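You operate a simulated robot arm through the tools that you are given. There is no shell and no other tool.

You are at the controls of a simulated robot arm. One attempt, no reset.

TASK
Gauge the yellow test shaft's tip and set out the ferrule it calls for.
Fine: Shut the roller clamp first: unclamped, the tip display gives no size. Push the tip slide up till it beeps and draw it back. Then the test ferrule beside the label with the display's word goes on the flex plate. Open the clamp at the end. Pinch, drop or topple nothing.

The check looks at the end state, three seconds after you hand in, the way a careful person would. Anything else that was tipped, shoved, dropped, spilled or broken makes it a failure.

THE ROBOT
A 6-joint arm with a three-finger gripper, fixed in place. Base frame: the origin is at the foot of the arm, x ahead of it, y to its left, z up. Lengths are in m, angles in rad, forces in N, time in s.
Its first joint turns from -2.897 to 2.897 rad. Payload 4.89 kg.
The tool frame sits at the grasp point between the pads (the TCP): z along the fingers, y along the line on which they close. The tips reach 0.03 m beyond it. The gripper opens to 0.164 m. The gripper's body begins 0.125 m behind the TCP.
Orientation is that of the tool frame in the base frame, as a unit quaternion [w, x, y, z]. With the fingers straight down and closing along the base's y, the tool's x points along the base's -x, its y along +y and its z along -z.

THE INTERFACE
- The arm moves only by the tool nudge_tool. Its argument "series" is a list that holds one entry, the list of rows, each a list of 7 numbers: the opening, from 0 (shut) to 1 (fully open), then the shift along the base's x, y, z in m, then the turn, a rotation vector about the base's x, y, z in rad. In form: [[[claw, tx, ty, tz, wx, wy, wz], ...]]. A call has 1 to 20 rows; each row shifts and turns the commanded pose from where the row before left it. Rows are played at 5 a second. More than 0.05 m and 0.15 rad between two rows, or a gripper value outside its range, and nothing of the call is played. A pose out of reach is approached as far as the arm can. The call stops where the force on the tool passes 90 N (or 10 N more than at its start, if that is more) or the arm is blocked; 0.2 s more then pass. Each finger travels about 0.108 m/s and halts on what it meets, pressing with about 39 N; the grip force reading is that of the motor and also rises with nothing between the fingers. The clock runs only during rows and for 0.2 s after the last one: add rows that do not move to give the fingers time. The reply holds the time, the measured pose of the TCP, the force on the tool along the base axes, the opening and the grip force, in the units named above and with some noise, with the torque about the TCP (base axes, N m) and any sound that the robot's microphone picked up.
- Cameras (640 x 400 px; columns grow to the right, rows downward): "scene" is fixed at [0.2261, 0.4994, 1.486]; the picture's right is [-0.20, -0.98, 0.00], its down [-0.62, 0.12, -0.78] and it looks along [0.76, -0.15, -0.63] (base axes); focal length 363 px, centre (320, 200). "wrist" rides on the gripper at [0.076, -0.002, -0.152] in the tool frame; the picture's right is [0.02, 1.00, 0.00], its down [-0.88, 0.02, -0.47] and it looks along [-0.47, 0.01, 0.88] (tool axes); focal length 247 px, centre (320, 200). There is no depth. A picture from a camera that has moved, and an enlarged one, comes with that camera's place and axes in the base frame and with its lens. The place of the scene camera against the robot may be out by one fixed shift of up to 0.012 m in any direction.
- snapshot(camera): a new picture of that camera. No time passes.
- raise_lower(by): slides the trunk up (or, below 0, down) by that many m; the arm rides with it, the base frame stays. It gives what a move gives, with no picture.
- close_up(camera, box): a new picture of the part [left, top, right, bottom] of that camera's present view, enlarged. No time passes.
- sign_off(): hands the job in; it is judged then, once.

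Places have to be worked out from the pictures, the camera data and where the tool is seen. Open the gripper and draw the arm clear of the work before you hand the job in, unless the task says otherwise.

The tools are called after "Emit:" as a command line: name --argument value ..., lists and objects as JSON in quotes. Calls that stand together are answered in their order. nudge_tool: Moves the arm, as the interface text tells. Its arguments: {"type":"object","properties":{"series":{"type":"array"}},"required":["series"]} The other tools are called the same way: raise_lower (by) slides the trunk up or down; snapshot (camera) takes a picture; close_up (camera, box) takes an enlarged picture of a part of a camera's view; sign_off () hands the job in.

At the start:

```text
clock: 0.0
tcp_pos: [0.5124, 0.1736, 1.2162]
tcp_rot: [0.0, 0.0, 1.0, 0.0]
force: [-0.2, 0.6, 0.1]
moment: [-0.02, 0.01, -0.02]
gripper_width: 0.1638
grasp_force: 0.0
trunk travel left (down, up): [-0.175, 0.215]
```

scene: 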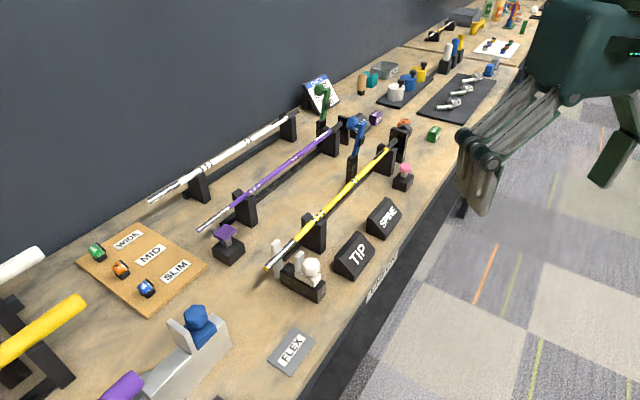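
wrist: 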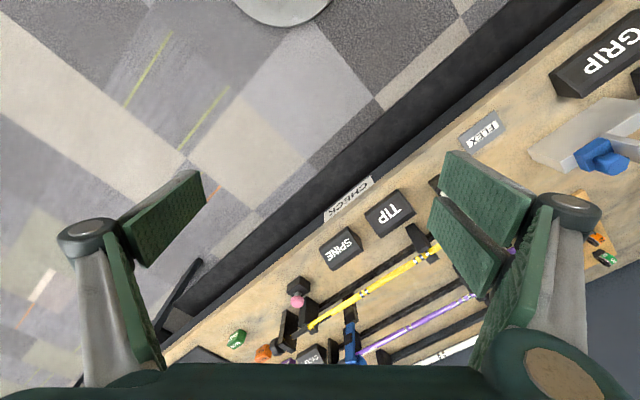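

I'll start by looking closely at the scene to identify the parts: yellow shaft, roller clamp, tip slide, display, ferrules, flex plate.

Emit:
close_up --camera "scene" --box '[240, 200, 420, 312]'

Emit:
close_up --camera "scene" --box '[60, 210, 240, 322]'

Emit:
close_up --camera "scene" --box '[300, 80, 460, 180]'

Emit:
close_up --camera "scene" --box '[180, 120, 420, 270]'

Emit:
close_up --camera "wrist" --box '[200, 160, 520, 360]'

```text
3.56 times, centred on (330, 256) of scene
camera zoom: at [0.2261, 0.4994, 1.486], right [-0.2, -0.98, 0.0], down [-0.62, 0.12, -0.78], along [0.76, -0.15, -0.63], focal length 1290 px, centre (284, 1)
```

zoom: 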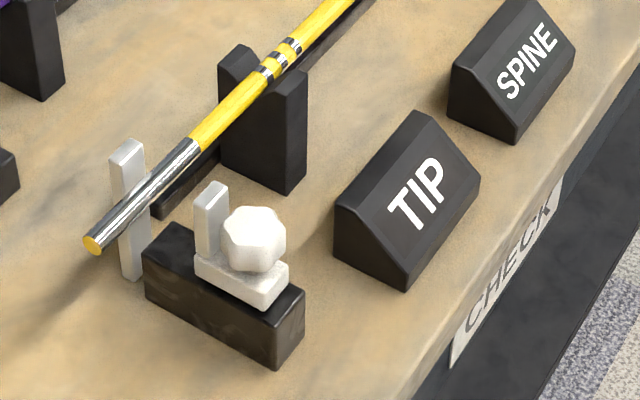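

```text
3.56 times, centred on (150, 266) of scene
camera zoom: at [0.2261, 0.4994, 1.486], right [-0.2, -0.98, 0.0], down [-0.62, 0.12, -0.78], along [0.76, -0.15, -0.63], focal length 1290 px, centre (924, -35)
```

zoom: 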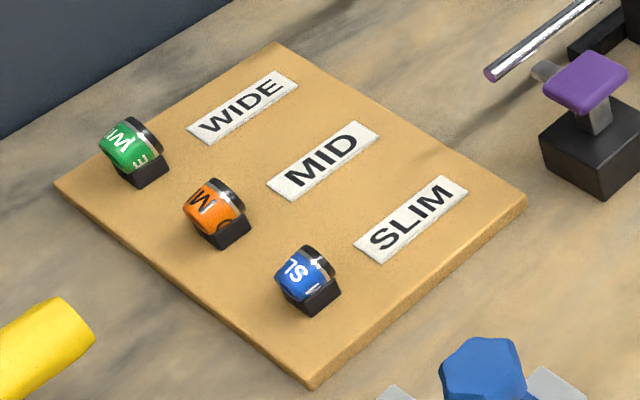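

```text
4.00 times, centred on (380, 130) of scene
camera zoom: at [0.2261, 0.4994, 1.486], right [-0.2, -0.98, 0.0], down [-0.62, 0.12, -0.78], along [0.76, -0.15, -0.63], focal length 1451 px, centre (80, 480)
```

zoom: 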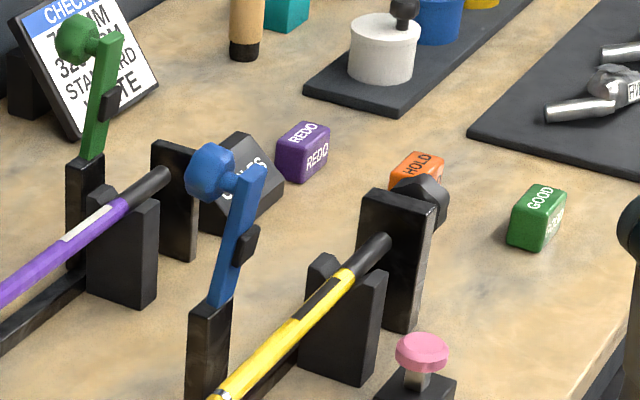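

```text
2.67 times, centred on (300, 195) of scene
camera zoom: at [0.2261, 0.4994, 1.486], right [-0.2, -0.98, 0.0], down [-0.62, 0.12, -0.78], along [0.76, -0.15, -0.63], focal length 967 px, centre (373, 213)
```

zoom: 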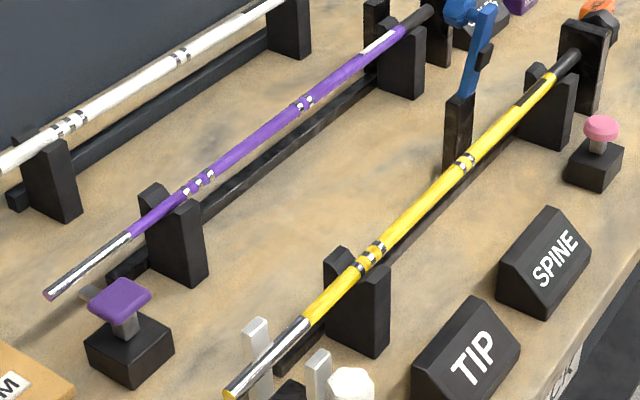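

```text
2.00 times, centred on (360, 260) of wrist
camera zoom: at [0.4341, 0.1731, 1.369], right [-0.02, 1.0, 0.0], down [0.88, 0.02, 0.47], along [0.47, 0.01, -0.88], focal length 494 px, centre (240, 80)
```

zoom: 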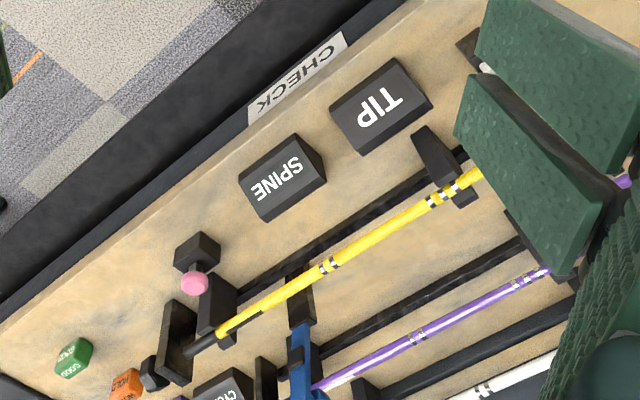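

The bench runs diagonally; the table surface seems to be at z≈0.9. I'll move the wrist camera (staying high) and yaw it about 0.75 rad to face the bench, to look at the clamp region.

Emit:
nudge_tool --series '[[[1, 0.04, -0.004, 0.005, 0, 0, 0.125], [1, 0.04, -0.004, 0.005, 0, 0, 0.125], [1, 0.04, -0.004, 0.005, 0, 0, 0.125], [1, 0.04, -0.004, 0.005, 0, 0, 0.125], [1, 0.04, -0.004, 0.005, 0, 0, 0.125], [1, 0.04, -0.004, 0.005, 0, 0, 0.125], [1, 0, 0, 0, 0, 0, 0]]]'

Emit:
snapshot --camera "wrist"

Emit:
snapshot --camera "scene"

```text
clock: 1.6
tcp_pos: [0.7523, 0.1503, 1.2464]
tcp_rot: [0.0, -0.366, 0.931, -0.001]
force: [0.6, 0.8, -0.4]
moment: [-0.03, 0.18, 0.05]
gripper_width: 0.1637
grasp_force: 0.0
trunk travel left (down, up): [-0.175, 0.215]
```

```text
taken
camera wrist: at [0.6969, 0.0979, 1.3995], right [-0.7, 0.72, 0.0], down [0.63, 0.61, 0.47], along [0.34, 0.33, -0.88], focal length 247 px, centre (320, 200)
```

wrist: 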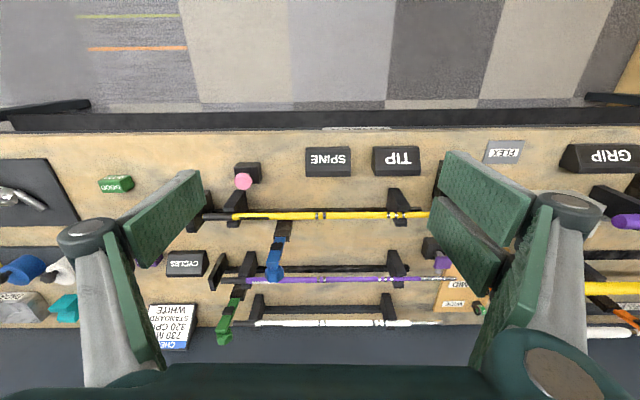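

```text
taken
```

scene: 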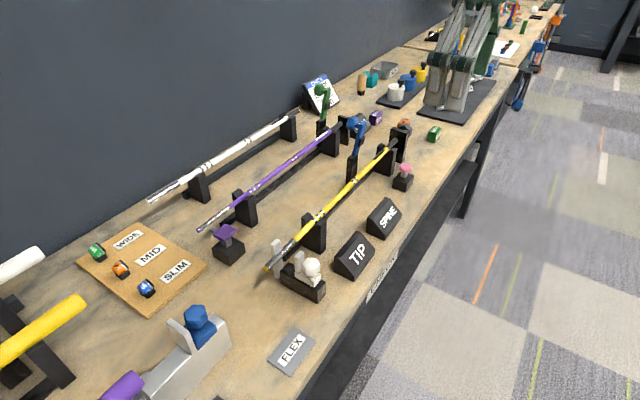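

The wrist picture is now aligned with the bench. I'll enlarge the clamp and shaft region.

Emit:
close_up --camera "wrist" --box '[190, 150, 350, 250]'

Emit:
close_up --camera "wrist" --box '[190, 220, 350, 320]'

Emit:
close_up --camera "wrist" --box '[340, 130, 540, 255]'

Emit:
close_up --camera "scene" --box '[320, 100, 420, 195]'

```text
4.00 times, centred on (270, 200) of wrist
camera zoom: at [0.6969, 0.0979, 1.3995], right [-0.7, 0.72, 0.0], down [0.63, 0.61, 0.47], along [0.34, 0.33, -0.88], focal length 988 px, centre (520, 200)
```

zoom: 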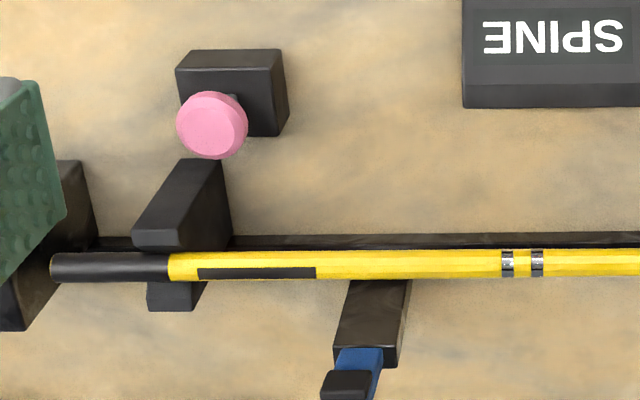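

```text
4.00 times, centred on (270, 270) of wrist
camera zoom: at [0.6969, 0.0979, 1.3995], right [-0.7, 0.72, 0.0], down [0.63, 0.61, 0.47], along [0.34, 0.33, -0.88], focal length 988 px, centre (520, -80)
```

zoom: 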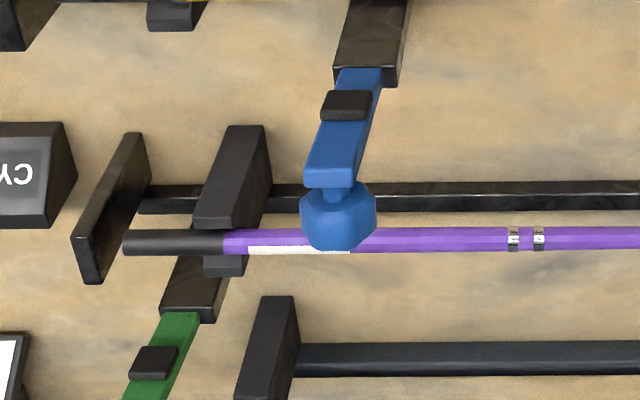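

```text
3.20 times, centred on (440, 192) of wrist
camera zoom: at [0.6969, 0.0979, 1.3995], right [-0.7, 0.72, 0.0], down [0.63, 0.61, 0.47], along [0.34, 0.33, -0.88], focal length 790 px, centre (-64, 224)
```

zoom: 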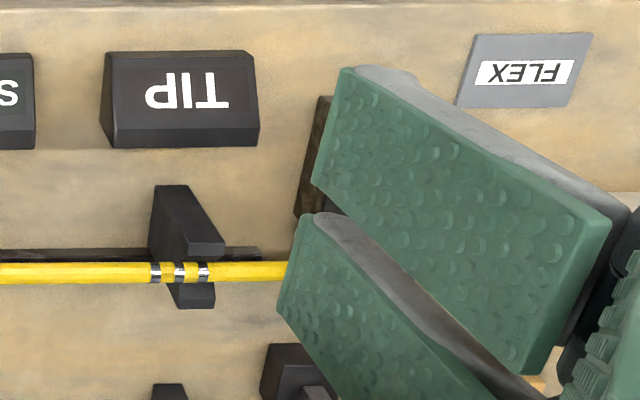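

```text
4.21 times, centred on (370, 148) of scene
camera zoom: at [0.2261, 0.4994, 1.486], right [-0.2, -0.98, 0.0], down [-0.62, 0.12, -0.78], along [0.76, -0.15, -0.63], focal length 1527 px, centre (110, 421)
```

zoom: 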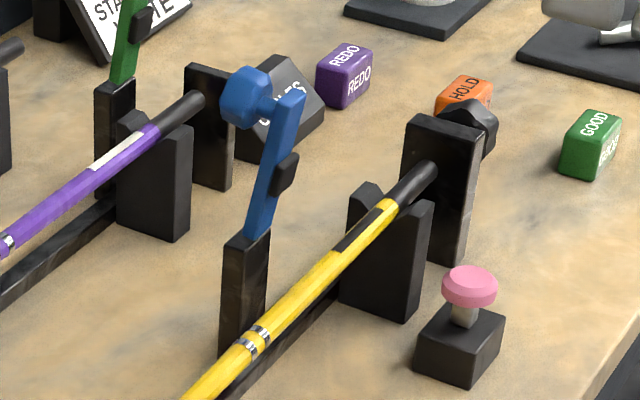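

The blue lever on the post behind the yellow shaft is evidently its roller clamp, now swung up/open, and the white-knobbed slide is at the tip. Next I move over toward the ferrule board/tip slide for a second viewpoint, staying high.

Emit:
nudge_tool --series '[[[1, -0.0187, 0.0417, 0, 0, 0, 0], [1, -0.0187, 0.0417, 0, 0, 0, 0], [1, -0.0187, 0.0417, 0, 0, 0, 0], [1, -0.0187, 0.0417, 0, 0, 0, 0], [1, -0.0187, 0.0417, 0, 0, 0, 0], [1, -0.0187, 0.0417, 0, 0, 0, 0], [1, -0.0187, 0.0417, 0, 0, 0, 0], [1, -0.0187, 0.0417, 0, 0, 0, 0], [1, -0.0187, 0.0417, 0, 0, 0, 0], [1, -0.0187, 0.0417, 0, 0, 0, 0], [1, 0, 0, 0, 0, 0, 0], [1, 0, 0, 0, 0, 0, 0]]]'

Emit:
snapshot --camera "wrist"

Emit:
close_up --camera "wrist" --box '[190, 180, 350, 280]'

Emit:
close_up --camera "wrist" --box '[270, 250, 430, 350]'

```text
clock: 4.2
tcp_pos: [0.5642, 0.5685, 1.2458]
tcp_rot: [0.001, -0.367, 0.93, 0.0]
force: [-0.5, 0.4, -0.3]
moment: [-0.14, -0.05, 0.01]
gripper_width: 0.1642
grasp_force: 0.1
trunk travel left (down, up): [-0.175, 0.215]
```

```text
taken
camera wrist: at [0.5092, 0.5165, 1.3988], right [-0.7, 0.72, 0.0], down [0.63, 0.61, 0.47], along [0.34, 0.33, -0.88], focal length 247 px, centre (320, 200)
```

wrist: 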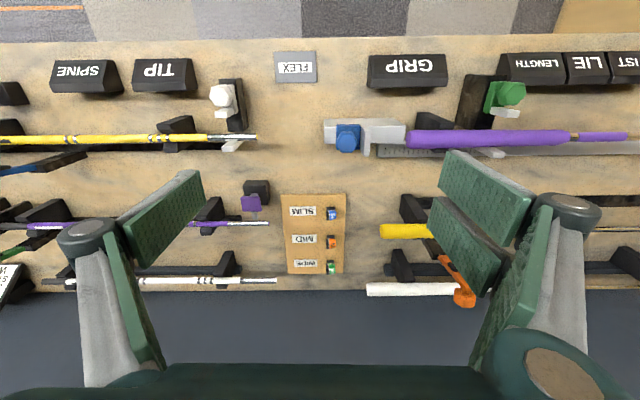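

```text
4.00 times, centred on (270, 230) of wrist
camera zoom: at [0.5092, 0.5165, 1.3988], right [-0.7, 0.72, 0.0], down [0.63, 0.61, 0.47], along [0.34, 0.33, -0.88], focal length 988 px, centre (520, 80)
```

zoom: 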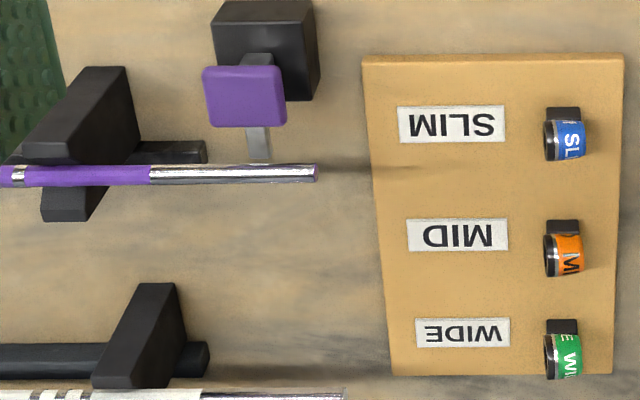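

```text
4.00 times, centred on (350, 300) of wrist
camera zoom: at [0.5092, 0.5165, 1.3988], right [-0.7, 0.72, 0.0], down [0.63, 0.61, 0.47], along [0.34, 0.33, -0.88], focal length 988 px, centre (200, -200)
```

zoom: 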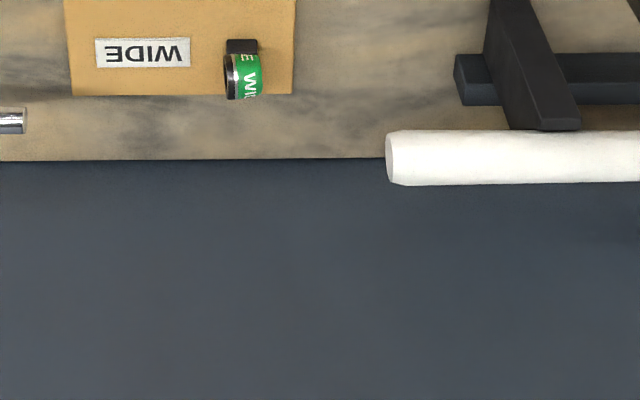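

I'll enlarge the ferrules, tip slide, and flex plate further.

Emit:
close_up --camera "wrist" --box '[316, 200, 348, 220]'

Emit:
close_up --camera "scene" --box '[80, 236, 168, 302]'

Emit:
close_up --camera "wrist" --box '[190, 40, 350, 160]'

Emit:
close_up --camera "scene" --box '[256, 230, 336, 305]'

Emit:
close_up --camera "wrist" --box '[40, 40, 200, 180]'

```text
16.00 times, centred on (332, 210) of wrist
camera zoom: at [0.5092, 0.5165, 1.3988], right [-0.7, 0.72, 0.0], down [0.63, 0.61, 0.47], along [0.34, 0.33, -0.88], focal length 3952 px, centre (128, 40)
```

zoom: 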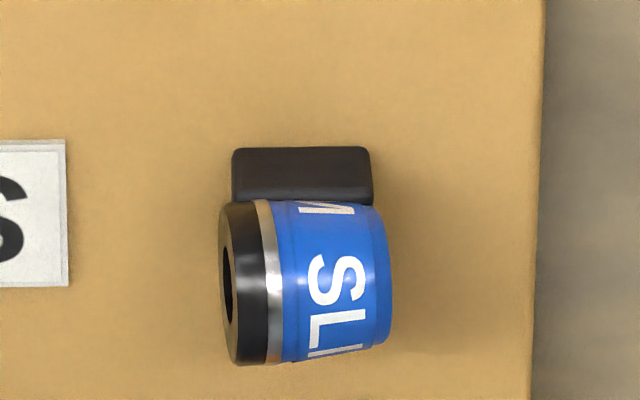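

```text
6.06 times, centred on (124, 269) of scene
camera zoom: at [0.2261, 0.4994, 1.486], right [-0.2, -0.98, 0.0], down [-0.62, 0.12, -0.78], along [0.76, -0.15, -0.63], focal length 2198 px, centre (1508, -218)
```

zoom: 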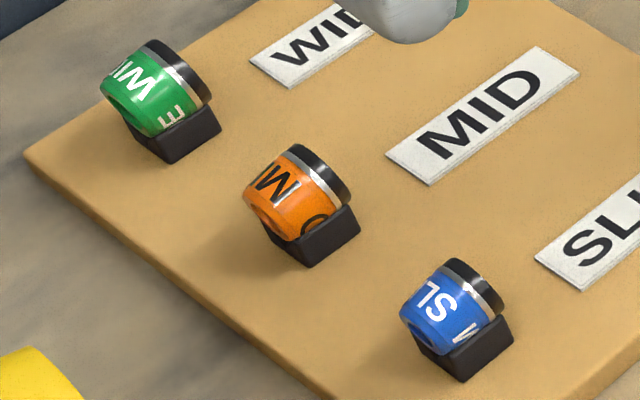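

```text
3.33 times, centred on (270, 100) of wrist
camera zoom: at [0.5092, 0.5165, 1.3988], right [-0.7, 0.72, 0.0], down [0.63, 0.61, 0.47], along [0.34, 0.33, -0.88], focal length 823 px, centre (487, 533)
```

zoom: 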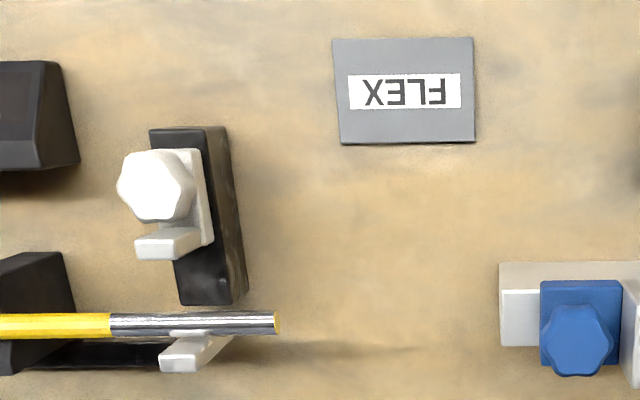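

```text
5.33 times, centred on (296, 268) of scene
camera zoom: at [0.2261, 0.4994, 1.486], right [-0.2, -0.98, 0.0], down [-0.62, 0.12, -0.78], along [0.76, -0.15, -0.63], focal length 1934 px, centre (448, -160)
```

zoom: 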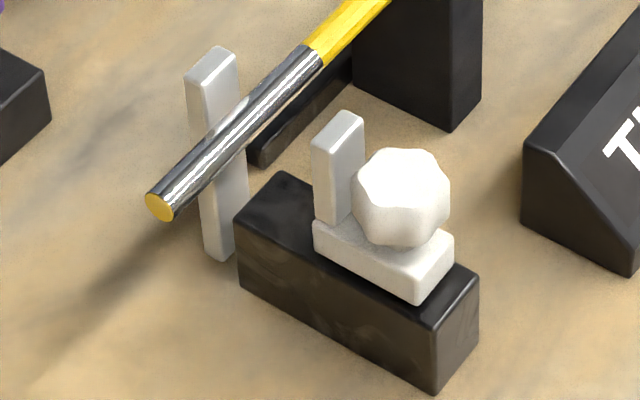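

```text
2.86 times, centred on (120, 110) of wrist
camera zoom: at [0.5092, 0.5165, 1.3988], right [-0.7, 0.72, 0.0], down [0.63, 0.61, 0.47], along [0.34, 0.33, -0.88], focal length 706 px, centre (891, 457)
```

zoom: 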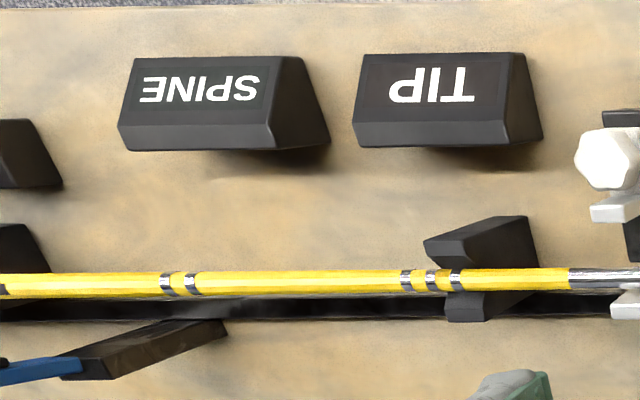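

The knob tops out near z≈1.09, so travel at z≈1.22+ is safe. I'll move over toward the clamp lever (est. hinge at (0.984, 0.258, 0.98), knob at (0.995, 0.27, 1.07)), closing the gripper, and check how far the arm really reaches.

Emit:
nudge_tool --series '[[[0, 0.03, -0.025, 0, 0, 0, 0], [0, 0.035, -0.025, 0, 0, 0, 0], [0, 0.035, -0.025, 0, 0, 0, 0], [0, 0.035, -0.025, 0, 0, 0, 0], [0, 0.035, -0.025, 0, 0, 0, 0], [0, 0.035, -0.025, 0, 0, 0, 0], [0, 0.035, -0.025, 0, 0, 0, 0], [0, 0.035, -0.025, 0, 0, 0, 0], [0, 0.035, -0.025, 0, 0, 0, 0], [0, 0.035, -0.025, 0, 0, 0, 0], [0, 0.035, -0.025, 0, 0, 0, 0], [0, 0.035, -0.0, 0, 0, 0, 0], [0, 0.022, 0, 0, 0, 0, 0], [0, 0, 0, 0, 0, 0, 0], [0, 0, 0, 0, 0, 0, 0]]]'

Emit:
snapshot --camera "wrist"

Emit:
snapshot --camera "scene"

```text
clock: 7.4
tcp_pos: [1.0018, 0.292, 1.2443]
tcp_rot: [0.0, -0.365, 0.931, 0.0]
force: [-0.2, 0.2, -0.2]
moment: [0.01, 0.03, 0.01]
gripper_width: 0.0
grasp_force: 39.0
trunk travel left (down, up): [-0.175, 0.215]
```

```text
taken
camera wrist: at [0.9464, 0.2395, 1.3983], right [-0.7, 0.72, 0.0], down [0.63, 0.61, 0.47], along [0.34, 0.33, -0.88], focal length 247 px, centre (320, 200)
```

wrist: 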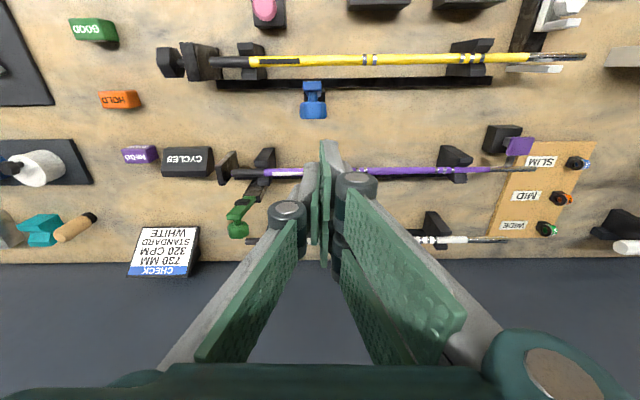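

```text
taken
```

scene: 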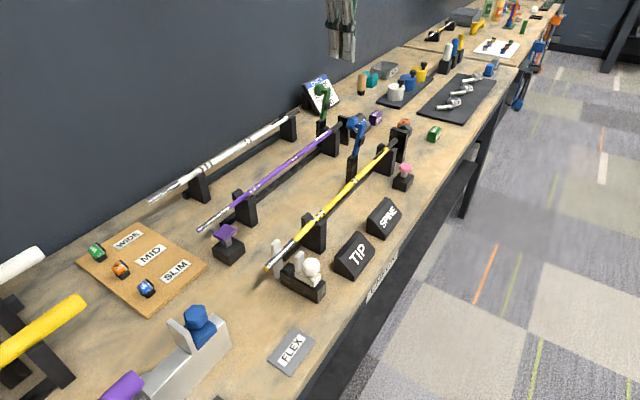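

The arm reaches this far. I'll zoom in on the lever from this third viewpoint for triangulation.

Emit:
close_up --camera "wrist" --box '[264, 40, 360, 130]'

Emit:
close_up --camera "wrist" --box '[140, 0, 340, 125]'

Emit:
close_up --camera "scene" --box '[330, 105, 400, 190]'

```text
4.44 times, centred on (312, 85) of wrist
camera zoom: at [0.9464, 0.2395, 1.3983], right [-0.7, 0.72, 0.0], down [0.63, 0.61, 0.47], along [0.34, 0.33, -0.88], focal length 1098 px, centre (356, 711)
```

zoom: 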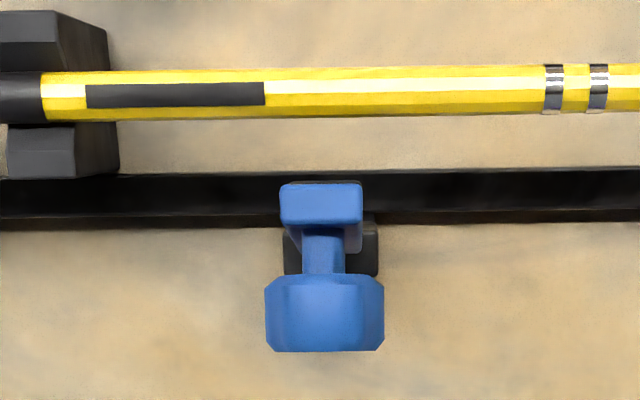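

```text
3.20 times, centred on (240, 62) of wrist
camera zoom: at [0.9464, 0.2395, 1.3983], right [-0.7, 0.72, 0.0], down [0.63, 0.61, 0.47], along [0.34, 0.33, -0.88], focal length 790 px, centre (576, 640)
```

zoom: 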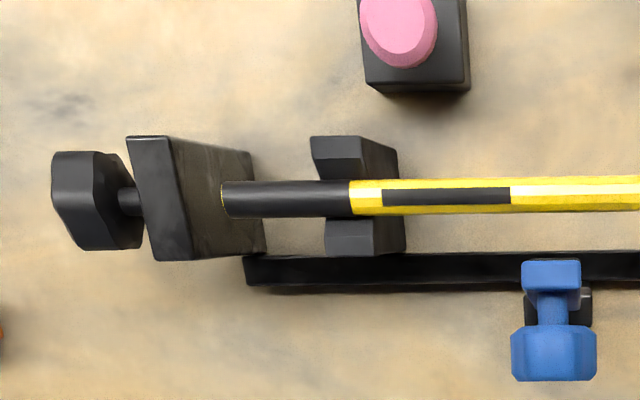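

```text
4.71 times, centred on (365, 148) of scene
camera zoom: at [0.2261, 0.4994, 1.486], right [-0.2, -0.98, 0.0], down [-0.62, 0.12, -0.78], along [0.76, -0.15, -0.63], focal length 1707 px, centre (108, 447)
```

zoom: 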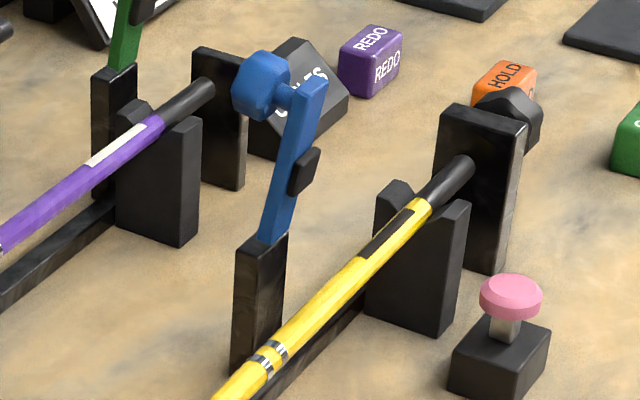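

Triangulated: clamp knob centre ≈ (0.987, 0.266, 1.073), lever leaning slightly toward the aisle, with hinge ≈ n 0.889, z 0.98. I'll go behind the knob with closed fingers — first outward at height, then down partway to check reach.

Emit:
nudge_tool --series '[[[0, 0.0223, 0.0094, 0, 0, 0, 0], [0, 0, 0, -0.03, 0, 0, 0], [0, 0, 0, -0.03, 0, 0, 0], [0, 0, 0, -0.03, 0, 0, 0], [0, 0, 0, 0, 0, 0, 0]]]'

Emit:
close_up --camera "scene" --box '[290, 60, 450, 190]'

Emit:
close_up --camera "wrist" --box '[240, 0, 400, 200]'

```text
clock: 8.6
tcp_pos: [1.0242, 0.3018, 1.1556]
tcp_rot: [-0.001, -0.366, 0.931, 0.0]
force: [0.6, 0.4, 0.3]
moment: [0.07, 0.02, -0.01]
gripper_width: 0.0
grasp_force: 38.9
trunk travel left (down, up): [-0.175, 0.215]
```

```text
3.08 times, centred on (370, 125) of scene
camera zoom: at [0.2261, 0.4994, 1.486], right [-0.2, -0.98, 0.0], down [-0.62, 0.12, -0.78], along [0.76, -0.15, -0.63], focal length 1116 px, centre (166, 431)
```

zoom: 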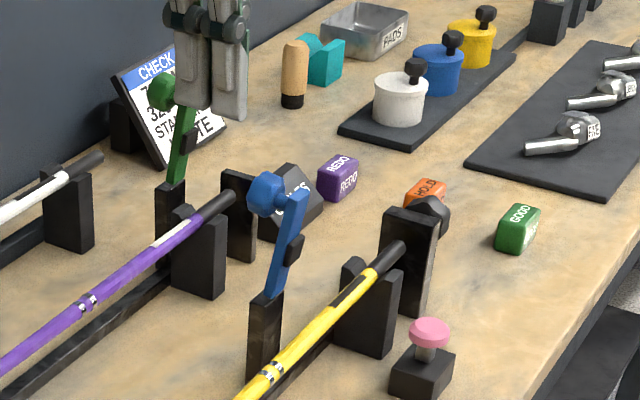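

```text
2.00 times, centred on (320, 100) of wrist
camera zoom: at [0.968, 0.2487, 1.3085], right [-0.7, 0.72, 0.0], down [0.63, 0.61, 0.47], along [0.34, 0.33, -0.88], focal length 494 px, centre (320, 400)
```

zoom: 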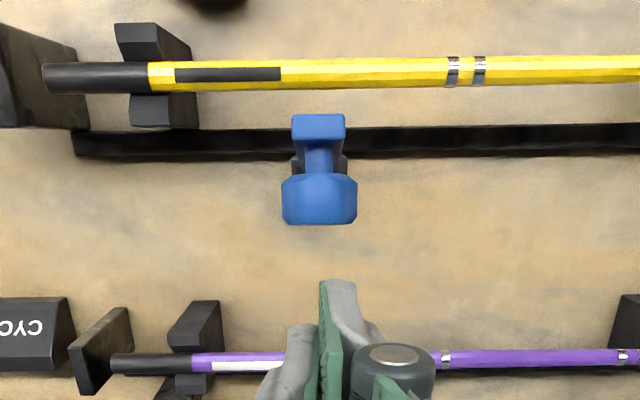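

Reach is fine here. I'll look closely at the finger shape before making contact.

Emit:
close_up --camera "scene" --box '[300, 40, 380, 110]'

Emit:
snapshot --camera "wrist"

```text
5.71 times, centred on (340, 75) of scene
camera zoom: at [0.2261, 0.4994, 1.486], right [-0.2, -0.98, 0.0], down [-0.62, 0.12, -0.78], along [0.76, -0.15, -0.63], focal length 2073 px, centre (206, 914)
```

zoom: 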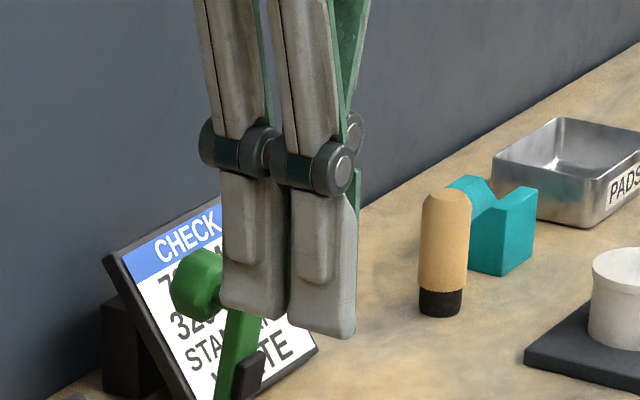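

```text
taken
camera wrist: at [0.968, 0.2487, 1.3085], right [-0.7, 0.72, 0.0], down [0.63, 0.61, 0.47], along [0.34, 0.33, -0.88], focal length 247 px, centre (320, 200)
```

wrist: 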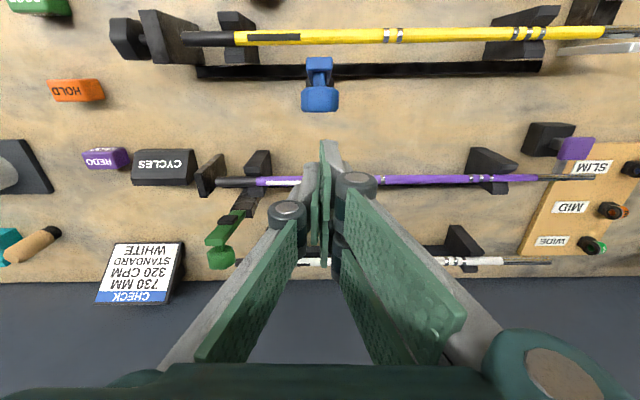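

The gripper has a two-finger side (+u) and a thumb, so it may be ~6 cm wide along n. I move slightly further back for clearance, then descend so the tips are behind the knob (tips at z≈1.06).

Emit:
nudge_tool --series '[[[0, 0.0073, 0.0068, 0, 0, 0, 0], [0, 0, 0, -0.022, 0, 0, 0], [0, 0, 0, -0.022, 0, 0, 0], [0, 0, 0, -0.022, 0, 0, 0], [0, 0, 0, 0, 0, 0, 0]]]'

Emit:
close_up --camera "scene" --box '[300, 70, 420, 180]'

Emit:
close_up --camera "wrist" --box '[240, 40, 400, 200]'

```text
clock: 9.8
tcp_pos: [1.0311, 0.3088, 1.0889]
tcp_rot: [0.0, -0.366, 0.93, 0.0]
force: [1.1, -1.1, -0.3]
moment: [-0.01, 0.01, -0.01]
gripper_width: 0.0
grasp_force: 39.5
trunk travel left (down, up): [-0.175, 0.215]
```

```text
3.64 times, centred on (360, 125) of scene
camera zoom: at [0.2261, 0.4994, 1.486], right [-0.2, -0.98, 0.0], down [-0.62, 0.12, -0.78], along [0.76, -0.15, -0.63], focal length 1319 px, centre (174, 473)
```

zoom: 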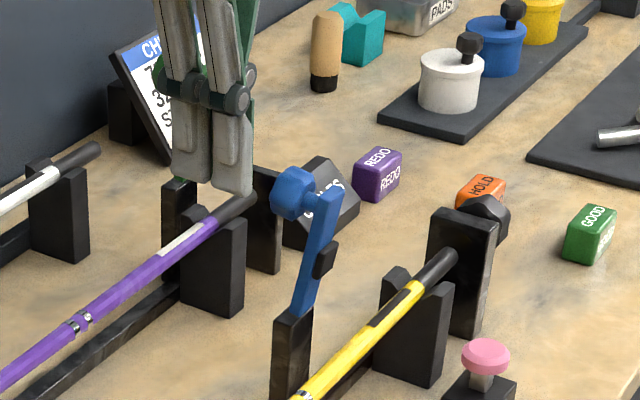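

```text
2.50 times, centred on (320, 120) of wrist
camera zoom: at [0.9749, 0.2562, 1.2421], right [-0.7, 0.72, 0.0], down [0.63, 0.61, 0.47], along [0.34, 0.33, -0.88], focal length 617 px, centre (320, 400)
```

zoom: 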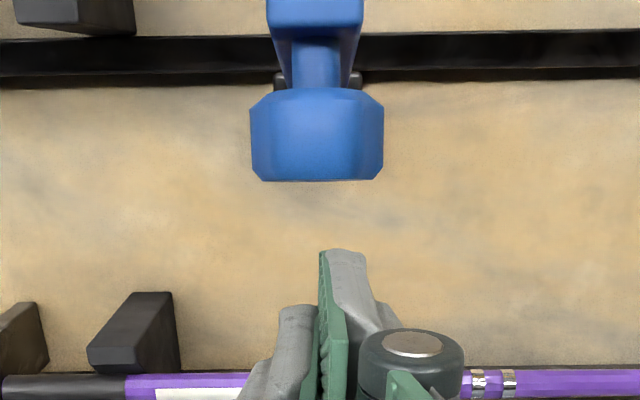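

Position is clean, centred behind the knob. Now I push toward the aisle (−n) in small steps.

Emit:
nudge_tool --series '[[[0, -0.0073, -0.0068, 0, 0, 0, 0], [0, -0.0073, -0.0068, 0, 0, 0, 0], [0, -0.0073, -0.0068, 0, 0, 0, 0], [0, -0.0073, -0.0068, 0, 0, 0, 0]]]'

Emit:
close_up --camera "scene" --box '[300, 70, 420, 180]'

Emit:
close_up --camera "wrist" --box '[240, 40, 400, 200]'

```text
clock: 10.8
tcp_pos: [1.0023, 0.2809, 1.0893]
tcp_rot: [0.0, -0.366, 0.931, 0.0]
force: [-0.4, 0.7, 0.1]
moment: [-0.09, 0.02, 0.02]
gripper_width: 0.0002
grasp_force: 39.3
trunk travel left (down, up): [-0.175, 0.215]
```

```text
3.64 times, centred on (360, 125) of scene
camera zoom: at [0.2261, 0.4994, 1.486], right [-0.2, -0.98, 0.0], down [-0.62, 0.12, -0.78], along [0.76, -0.15, -0.63], focal length 1319 px, centre (174, 473)
```

zoom: 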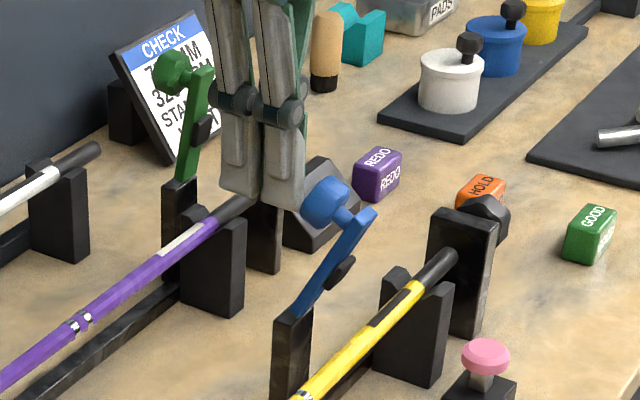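

```text
2.50 times, centred on (320, 120) of wrist
camera zoom: at [0.9463, 0.2286, 1.2429], right [-0.7, 0.72, 0.0], down [0.63, 0.61, 0.47], along [0.34, 0.33, -0.88], focal length 617 px, centre (320, 400)
```

zoom: 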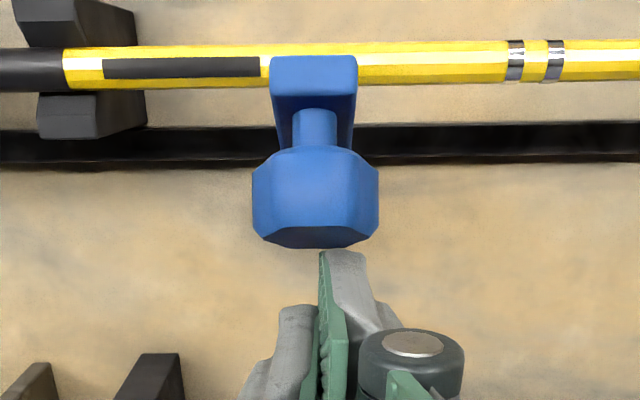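

The lever is swinging smoothly with low force. I continue along its arc: forward, then forward-and-down over the top.

Emit:
nudge_tool --series '[[[0, -0.0146, -0.0136, 0.011, 0, 0, 0], [0, -0.0146, -0.0136, 0.002, 0, 0, 0], [0, -0.0124, -0.0116, -0.006, 0, 0, 0], [0, 0, 0, 0, 0, 0, 0]]]'

Emit:
close_up --camera "scene" --box '[300, 70, 420, 180]'

Emit:
close_up --camera "wrist" --box '[240, 40, 400, 200]'

```text
clock: 11.8
tcp_pos: [0.9602, 0.2417, 1.0968]
tcp_rot: [0.001, -0.366, 0.931, 0.0]
force: [0.9, -0.1, 0.6]
moment: [0.05, -0.08, -0.02]
gripper_width: 0.0
grasp_force: 38.4
trunk travel left (down, up): [-0.175, 0.215]
```

```text
3.64 times, centred on (360, 125) of scene
camera zoom: at [0.2261, 0.4994, 1.486], right [-0.2, -0.98, 0.0], down [-0.62, 0.12, -0.78], along [0.76, -0.15, -0.63], focal length 1319 px, centre (174, 473)
```

zoom: 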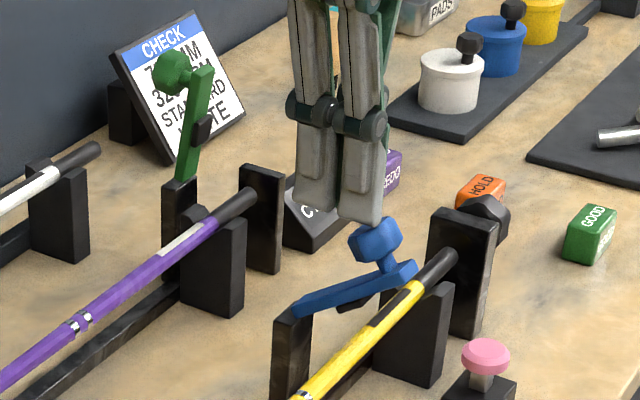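

```text
2.50 times, centred on (320, 120) of wrist
camera zoom: at [0.9037, 0.1893, 1.2504], right [-0.7, 0.72, 0.0], down [0.63, 0.61, 0.47], along [0.34, 0.33, -0.88], focal length 617 px, centre (320, 400)
```

zoom: 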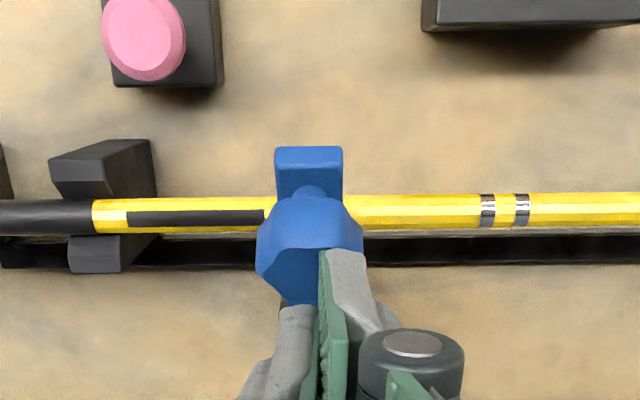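

Lever is about two-thirds down. I now move over the top of the knob (tips above it) and press it down until firm contact.

Emit:
nudge_tool --series '[[[0, -0.0205, -0.0191, 0.0, 0, 0, 0], [0, -0.0205, -0.0191, 0.0, 0, 0, 0], [0, 0, 0, -0.015, 0, 0, 0], [0, 0, 0, -0.015, 0, 0, 0], [0, 0, 0, -0.01, 0, 0, 0], [0, 0, 0, 0, 0, 0, 0]]]'

Emit:
close_up --camera "scene" --box '[300, 70, 420, 180]'

Emit:
close_up --camera "wrist" --box '[240, 40, 400, 200]'

```text
clock: 13.2
tcp_pos: [0.919, 0.2034, 1.0564]
tcp_rot: [0.0, -0.366, 0.931, 0.0]
force: [0.6, 0.3, -0.3]
moment: [-0.03, 0.06, 0.0]
gripper_width: 0.0003
grasp_force: 39.1
trunk travel left (down, up): [-0.175, 0.215]
```

```text
3.64 times, centred on (360, 125) of scene
camera zoom: at [0.2261, 0.4994, 1.486], right [-0.2, -0.98, 0.0], down [-0.62, 0.12, -0.78], along [0.76, -0.15, -0.63], focal length 1319 px, centre (174, 473)
```

zoom: 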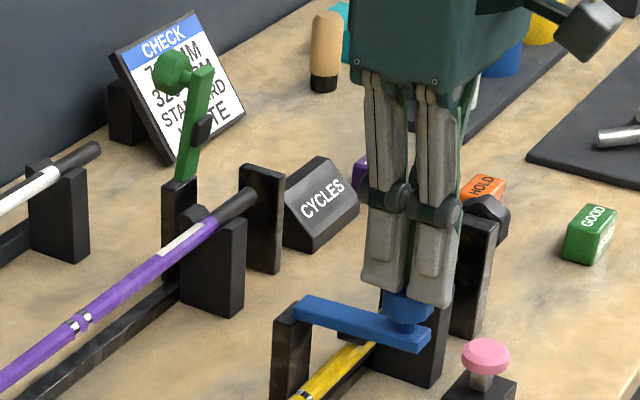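

```text
2.50 times, centred on (320, 120) of wrist
camera zoom: at [0.8636, 0.1515, 1.2092], right [-0.7, 0.72, 0.0], down [0.63, 0.61, 0.47], along [0.34, 0.33, -0.88], focal length 617 px, centre (320, 400)
```

zoom: 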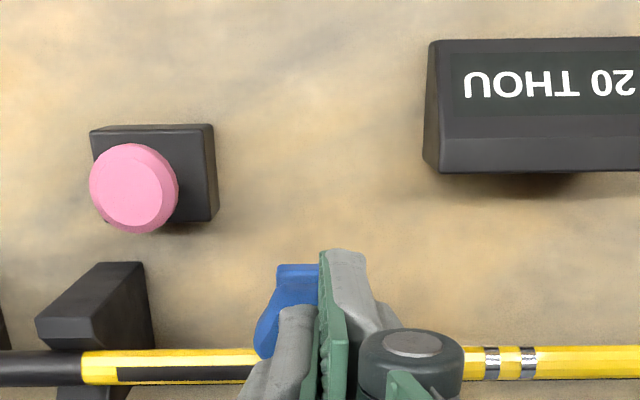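

The SPINE box now reads "20 THOU", suggesting the clamp is nearly or fully shut. I'll press gently a bit further to confirm it is seated.

Emit:
nudge_tool --series '[[[0, 0, 0, -0.005, 0, 0, 0], [0, 0, 0, -0.004, 0, 0, 0], [0, 0, 0, 0, 0, 0, 0]]]'

Emit:
close_up --camera "scene" --box '[300, 70, 420, 180]'

Emit:
snapshot --camera "scene"

```text
clock: 14.0
tcp_pos: [0.9194, 0.2031, 1.05]
tcp_rot: [0.001, -0.366, 0.931, -0.001]
force: [12.9, -1.9, 37.7]
moment: [0.25, -0.56, -0.07]
gripper_width: 0.0059
grasp_force: 45.0
trunk travel left (down, up): [-0.175, 0.215]
```

```text
3.64 times, centred on (360, 125) of scene
camera zoom: at [0.2261, 0.4994, 1.486], right [-0.2, -0.98, 0.0], down [-0.62, 0.12, -0.78], along [0.76, -0.15, -0.63], focal length 1319 px, centre (174, 473)
```

zoom: 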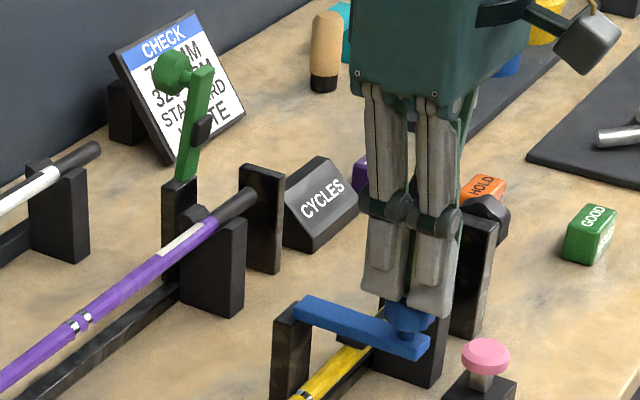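

```text
taken
```

scene: 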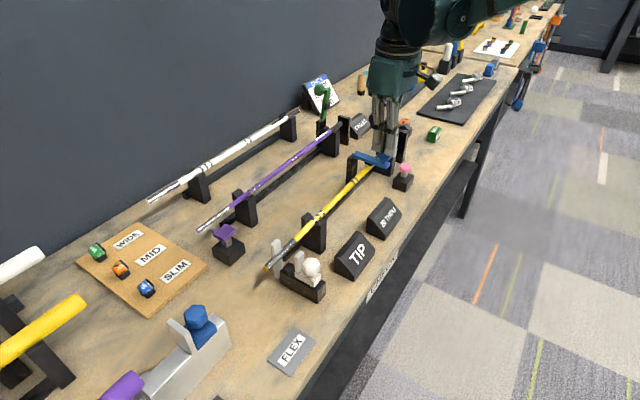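

38 N reaction: the clamp is fully seated. I lift straight up and travel to view the tip slide.

Emit:
nudge_tool --series '[[[0, 0, 0, 0.04, 0, 0, 0], [0, 0, 0, 0.04, 0, 0, 0], [0, 0, 0, 0.04, 0, 0, 0], [0, 0, 0, 0.02, 0, 0, 0], [0, -0.0333, 0.0165, 0, 0, 0, 0], [0, -0.0333, 0.0165, 0, 0, 0, 0], [0, -0.0333, 0.0165, 0, 0, 0, 0], [0, -0.0333, 0.0165, 0, 0, 0, 0], [0, -0.0333, 0.0165, 0, 0, 0, 0], [0, -0.0333, 0.0165, 0, 0, 0, 0], [0, -0.0333, 0.0165, 0, 0, 0, 0], [0, -0.0333, 0.0165, 0, 0, 0, 0], [0, -0.0333, 0.0165, 0, 0, 0, 0], [0, -0.0333, 0.0165, 0, 0, 0, 0], [0.5, 0, 0, 0, 0, 0, 0], [0.5, 0, 0, 0, 0, 0, 0], [0.5, 0, 0, 0, 0, 0, 0]]]'

Emit:
snapshot --camera "wrist"

Emit:
close_up --camera "scene" --box '[300, 120, 420, 240]'

```text
clock: 17.6
tcp_pos: [0.5871, 0.3695, 1.1873]
tcp_rot: [-0.001, -0.366, 0.931, 0.0]
force: [-0.8, -0.5, 0.6]
moment: [-0.01, -0.04, 0.02]
gripper_width: 0.0818
grasp_force: 0.0
trunk travel left (down, up): [-0.175, 0.215]
```

```text
taken
camera wrist: at [0.5303, 0.3167, 1.341], right [-0.7, 0.72, 0.0], down [0.63, 0.61, 0.47], along [0.34, 0.33, -0.88], focal length 247 px, centre (320, 200)
```

wrist: 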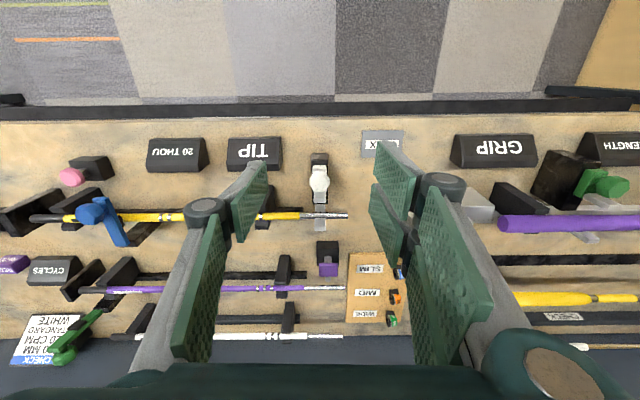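

```text
3.33 times, centred on (360, 180) of scene
camera zoom: at [0.2261, 0.4994, 1.486], right [-0.2, -0.98, 0.0], down [-0.62, 0.12, -0.78], along [0.76, -0.15, -0.63], focal length 1209 px, centre (187, 267)
```

zoom: 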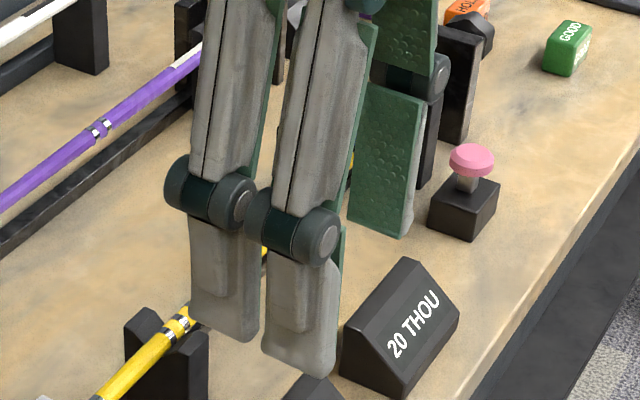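

I zoom onto the tip slide and verify the clamp from here.

Emit:
close_up --camera "wrist" --box '[270, 140, 370, 240]'

Emit:
close_up --camera "wrist" --box '[20, 130, 200, 260]'

```text
4.00 times, centred on (320, 190) of wrist
camera zoom: at [0.5303, 0.3167, 1.341], right [-0.7, 0.72, 0.0], down [0.63, 0.61, 0.47], along [0.34, 0.33, -0.88], focal length 988 px, centre (320, 240)
```

zoom: 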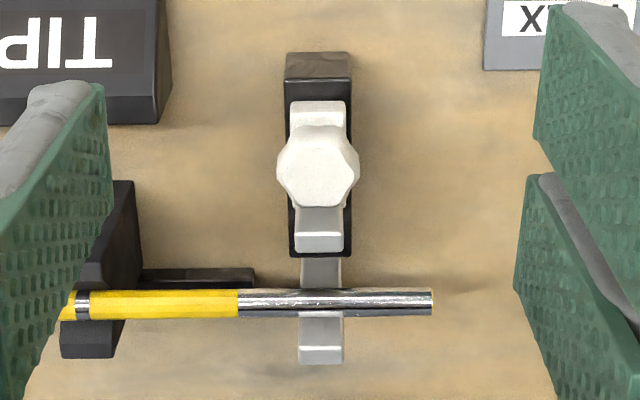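

```text
3.08 times, centred on (110, 195) of wrist
camera zoom: at [0.5303, 0.3167, 1.341], right [-0.7, 0.72, 0.0], down [0.63, 0.61, 0.47], along [0.34, 0.33, -0.88], focal length 760 px, centre (966, 215)
```

zoom: 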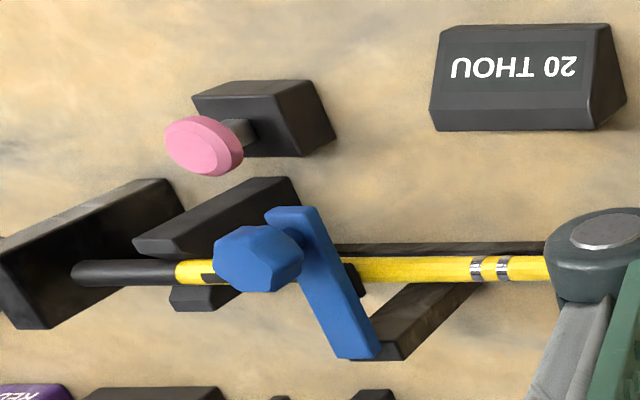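

Clamp is closed onto the shaft. Slide knob triangulates to ≈(0.651, 0.431, 0.968); the jaw needs ~28 mm travel to the shaft. I'll grip the knob slightly behind centre so the wide fingers stay clear of the shaft; first hover just above it.

Emit:
nudge_tool --series '[[[0.335, 0.028, 0.0278, 0, 0, 0, 0], [0.335, 0.0281, 0.0279, 0, 0, 0, 0], [0.335, 0, 0, -0.0395, 0, 0, 0], [0.335, 0, 0, -0.0395, 0, 0, 0], [0.335, 0, 0, -0.0395, 0, 0, 0], [0.335, 0, 0, -0.0395, 0, 0, 0], [0.335, 0, 0, 0, 0, 0, 0]]]'

Emit:
snapshot --camera "wrist"

Emit:
close_up --camera "wrist" --box '[250, 100, 390, 240]'

Emit:
close_up --camera "scene" --box '[240, 180, 360, 310]'

```text
clock: 19.2
tcp_pos: [0.6422, 0.4268, 1.0295]
tcp_rot: [0.0, -0.366, 0.931, 0.001]
force: [-0.4, 0.6, 0.2]
moment: [-0.03, 0.05, -0.02]
gripper_width: 0.055
grasp_force: 0.0
trunk travel left (down, up): [-0.175, 0.215]
```

```text
taken
camera wrist: at [0.5862, 0.3733, 1.1827], right [-0.7, 0.72, 0.0], down [0.63, 0.61, 0.47], along [0.34, 0.33, -0.88], focal length 247 px, centre (320, 200)
```

wrist: 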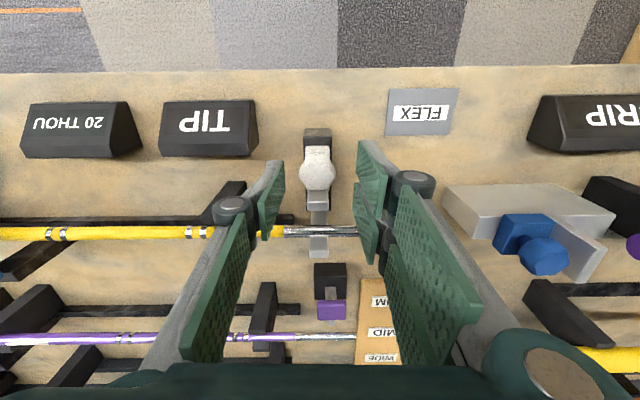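

```text
2.86 times, centred on (320, 170) of wrist
camera zoom: at [0.5862, 0.3733, 1.1827], right [-0.7, 0.72, 0.0], down [0.63, 0.61, 0.47], along [0.34, 0.33, -0.88], focal length 706 px, centre (320, 286)
```

zoom: 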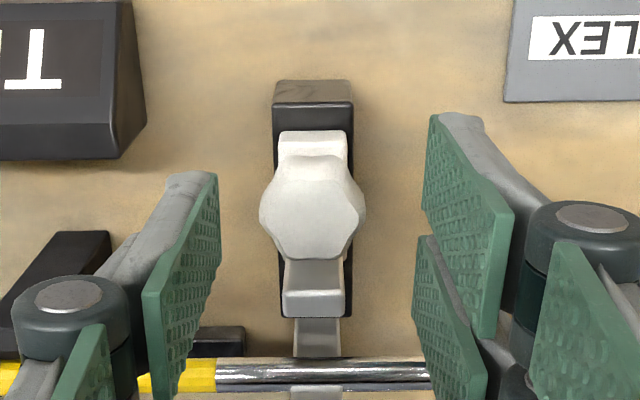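

```text
3.08 times, centred on (300, 245) of scene
camera zoom: at [0.2261, 0.4994, 1.486], right [-0.2, -0.98, 0.0], down [-0.62, 0.12, -0.78], along [0.76, -0.15, -0.63], focal length 1116 px, centre (382, 62)
```

zoom: 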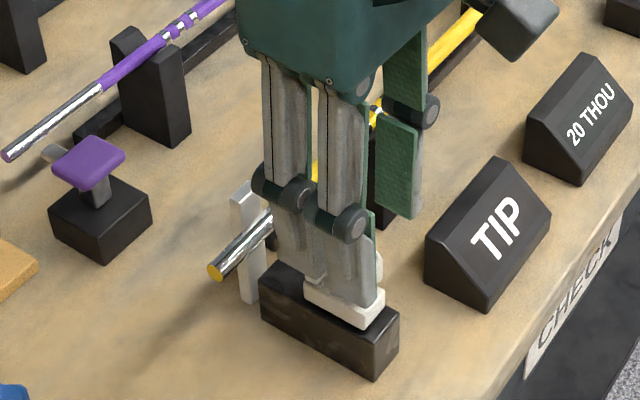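

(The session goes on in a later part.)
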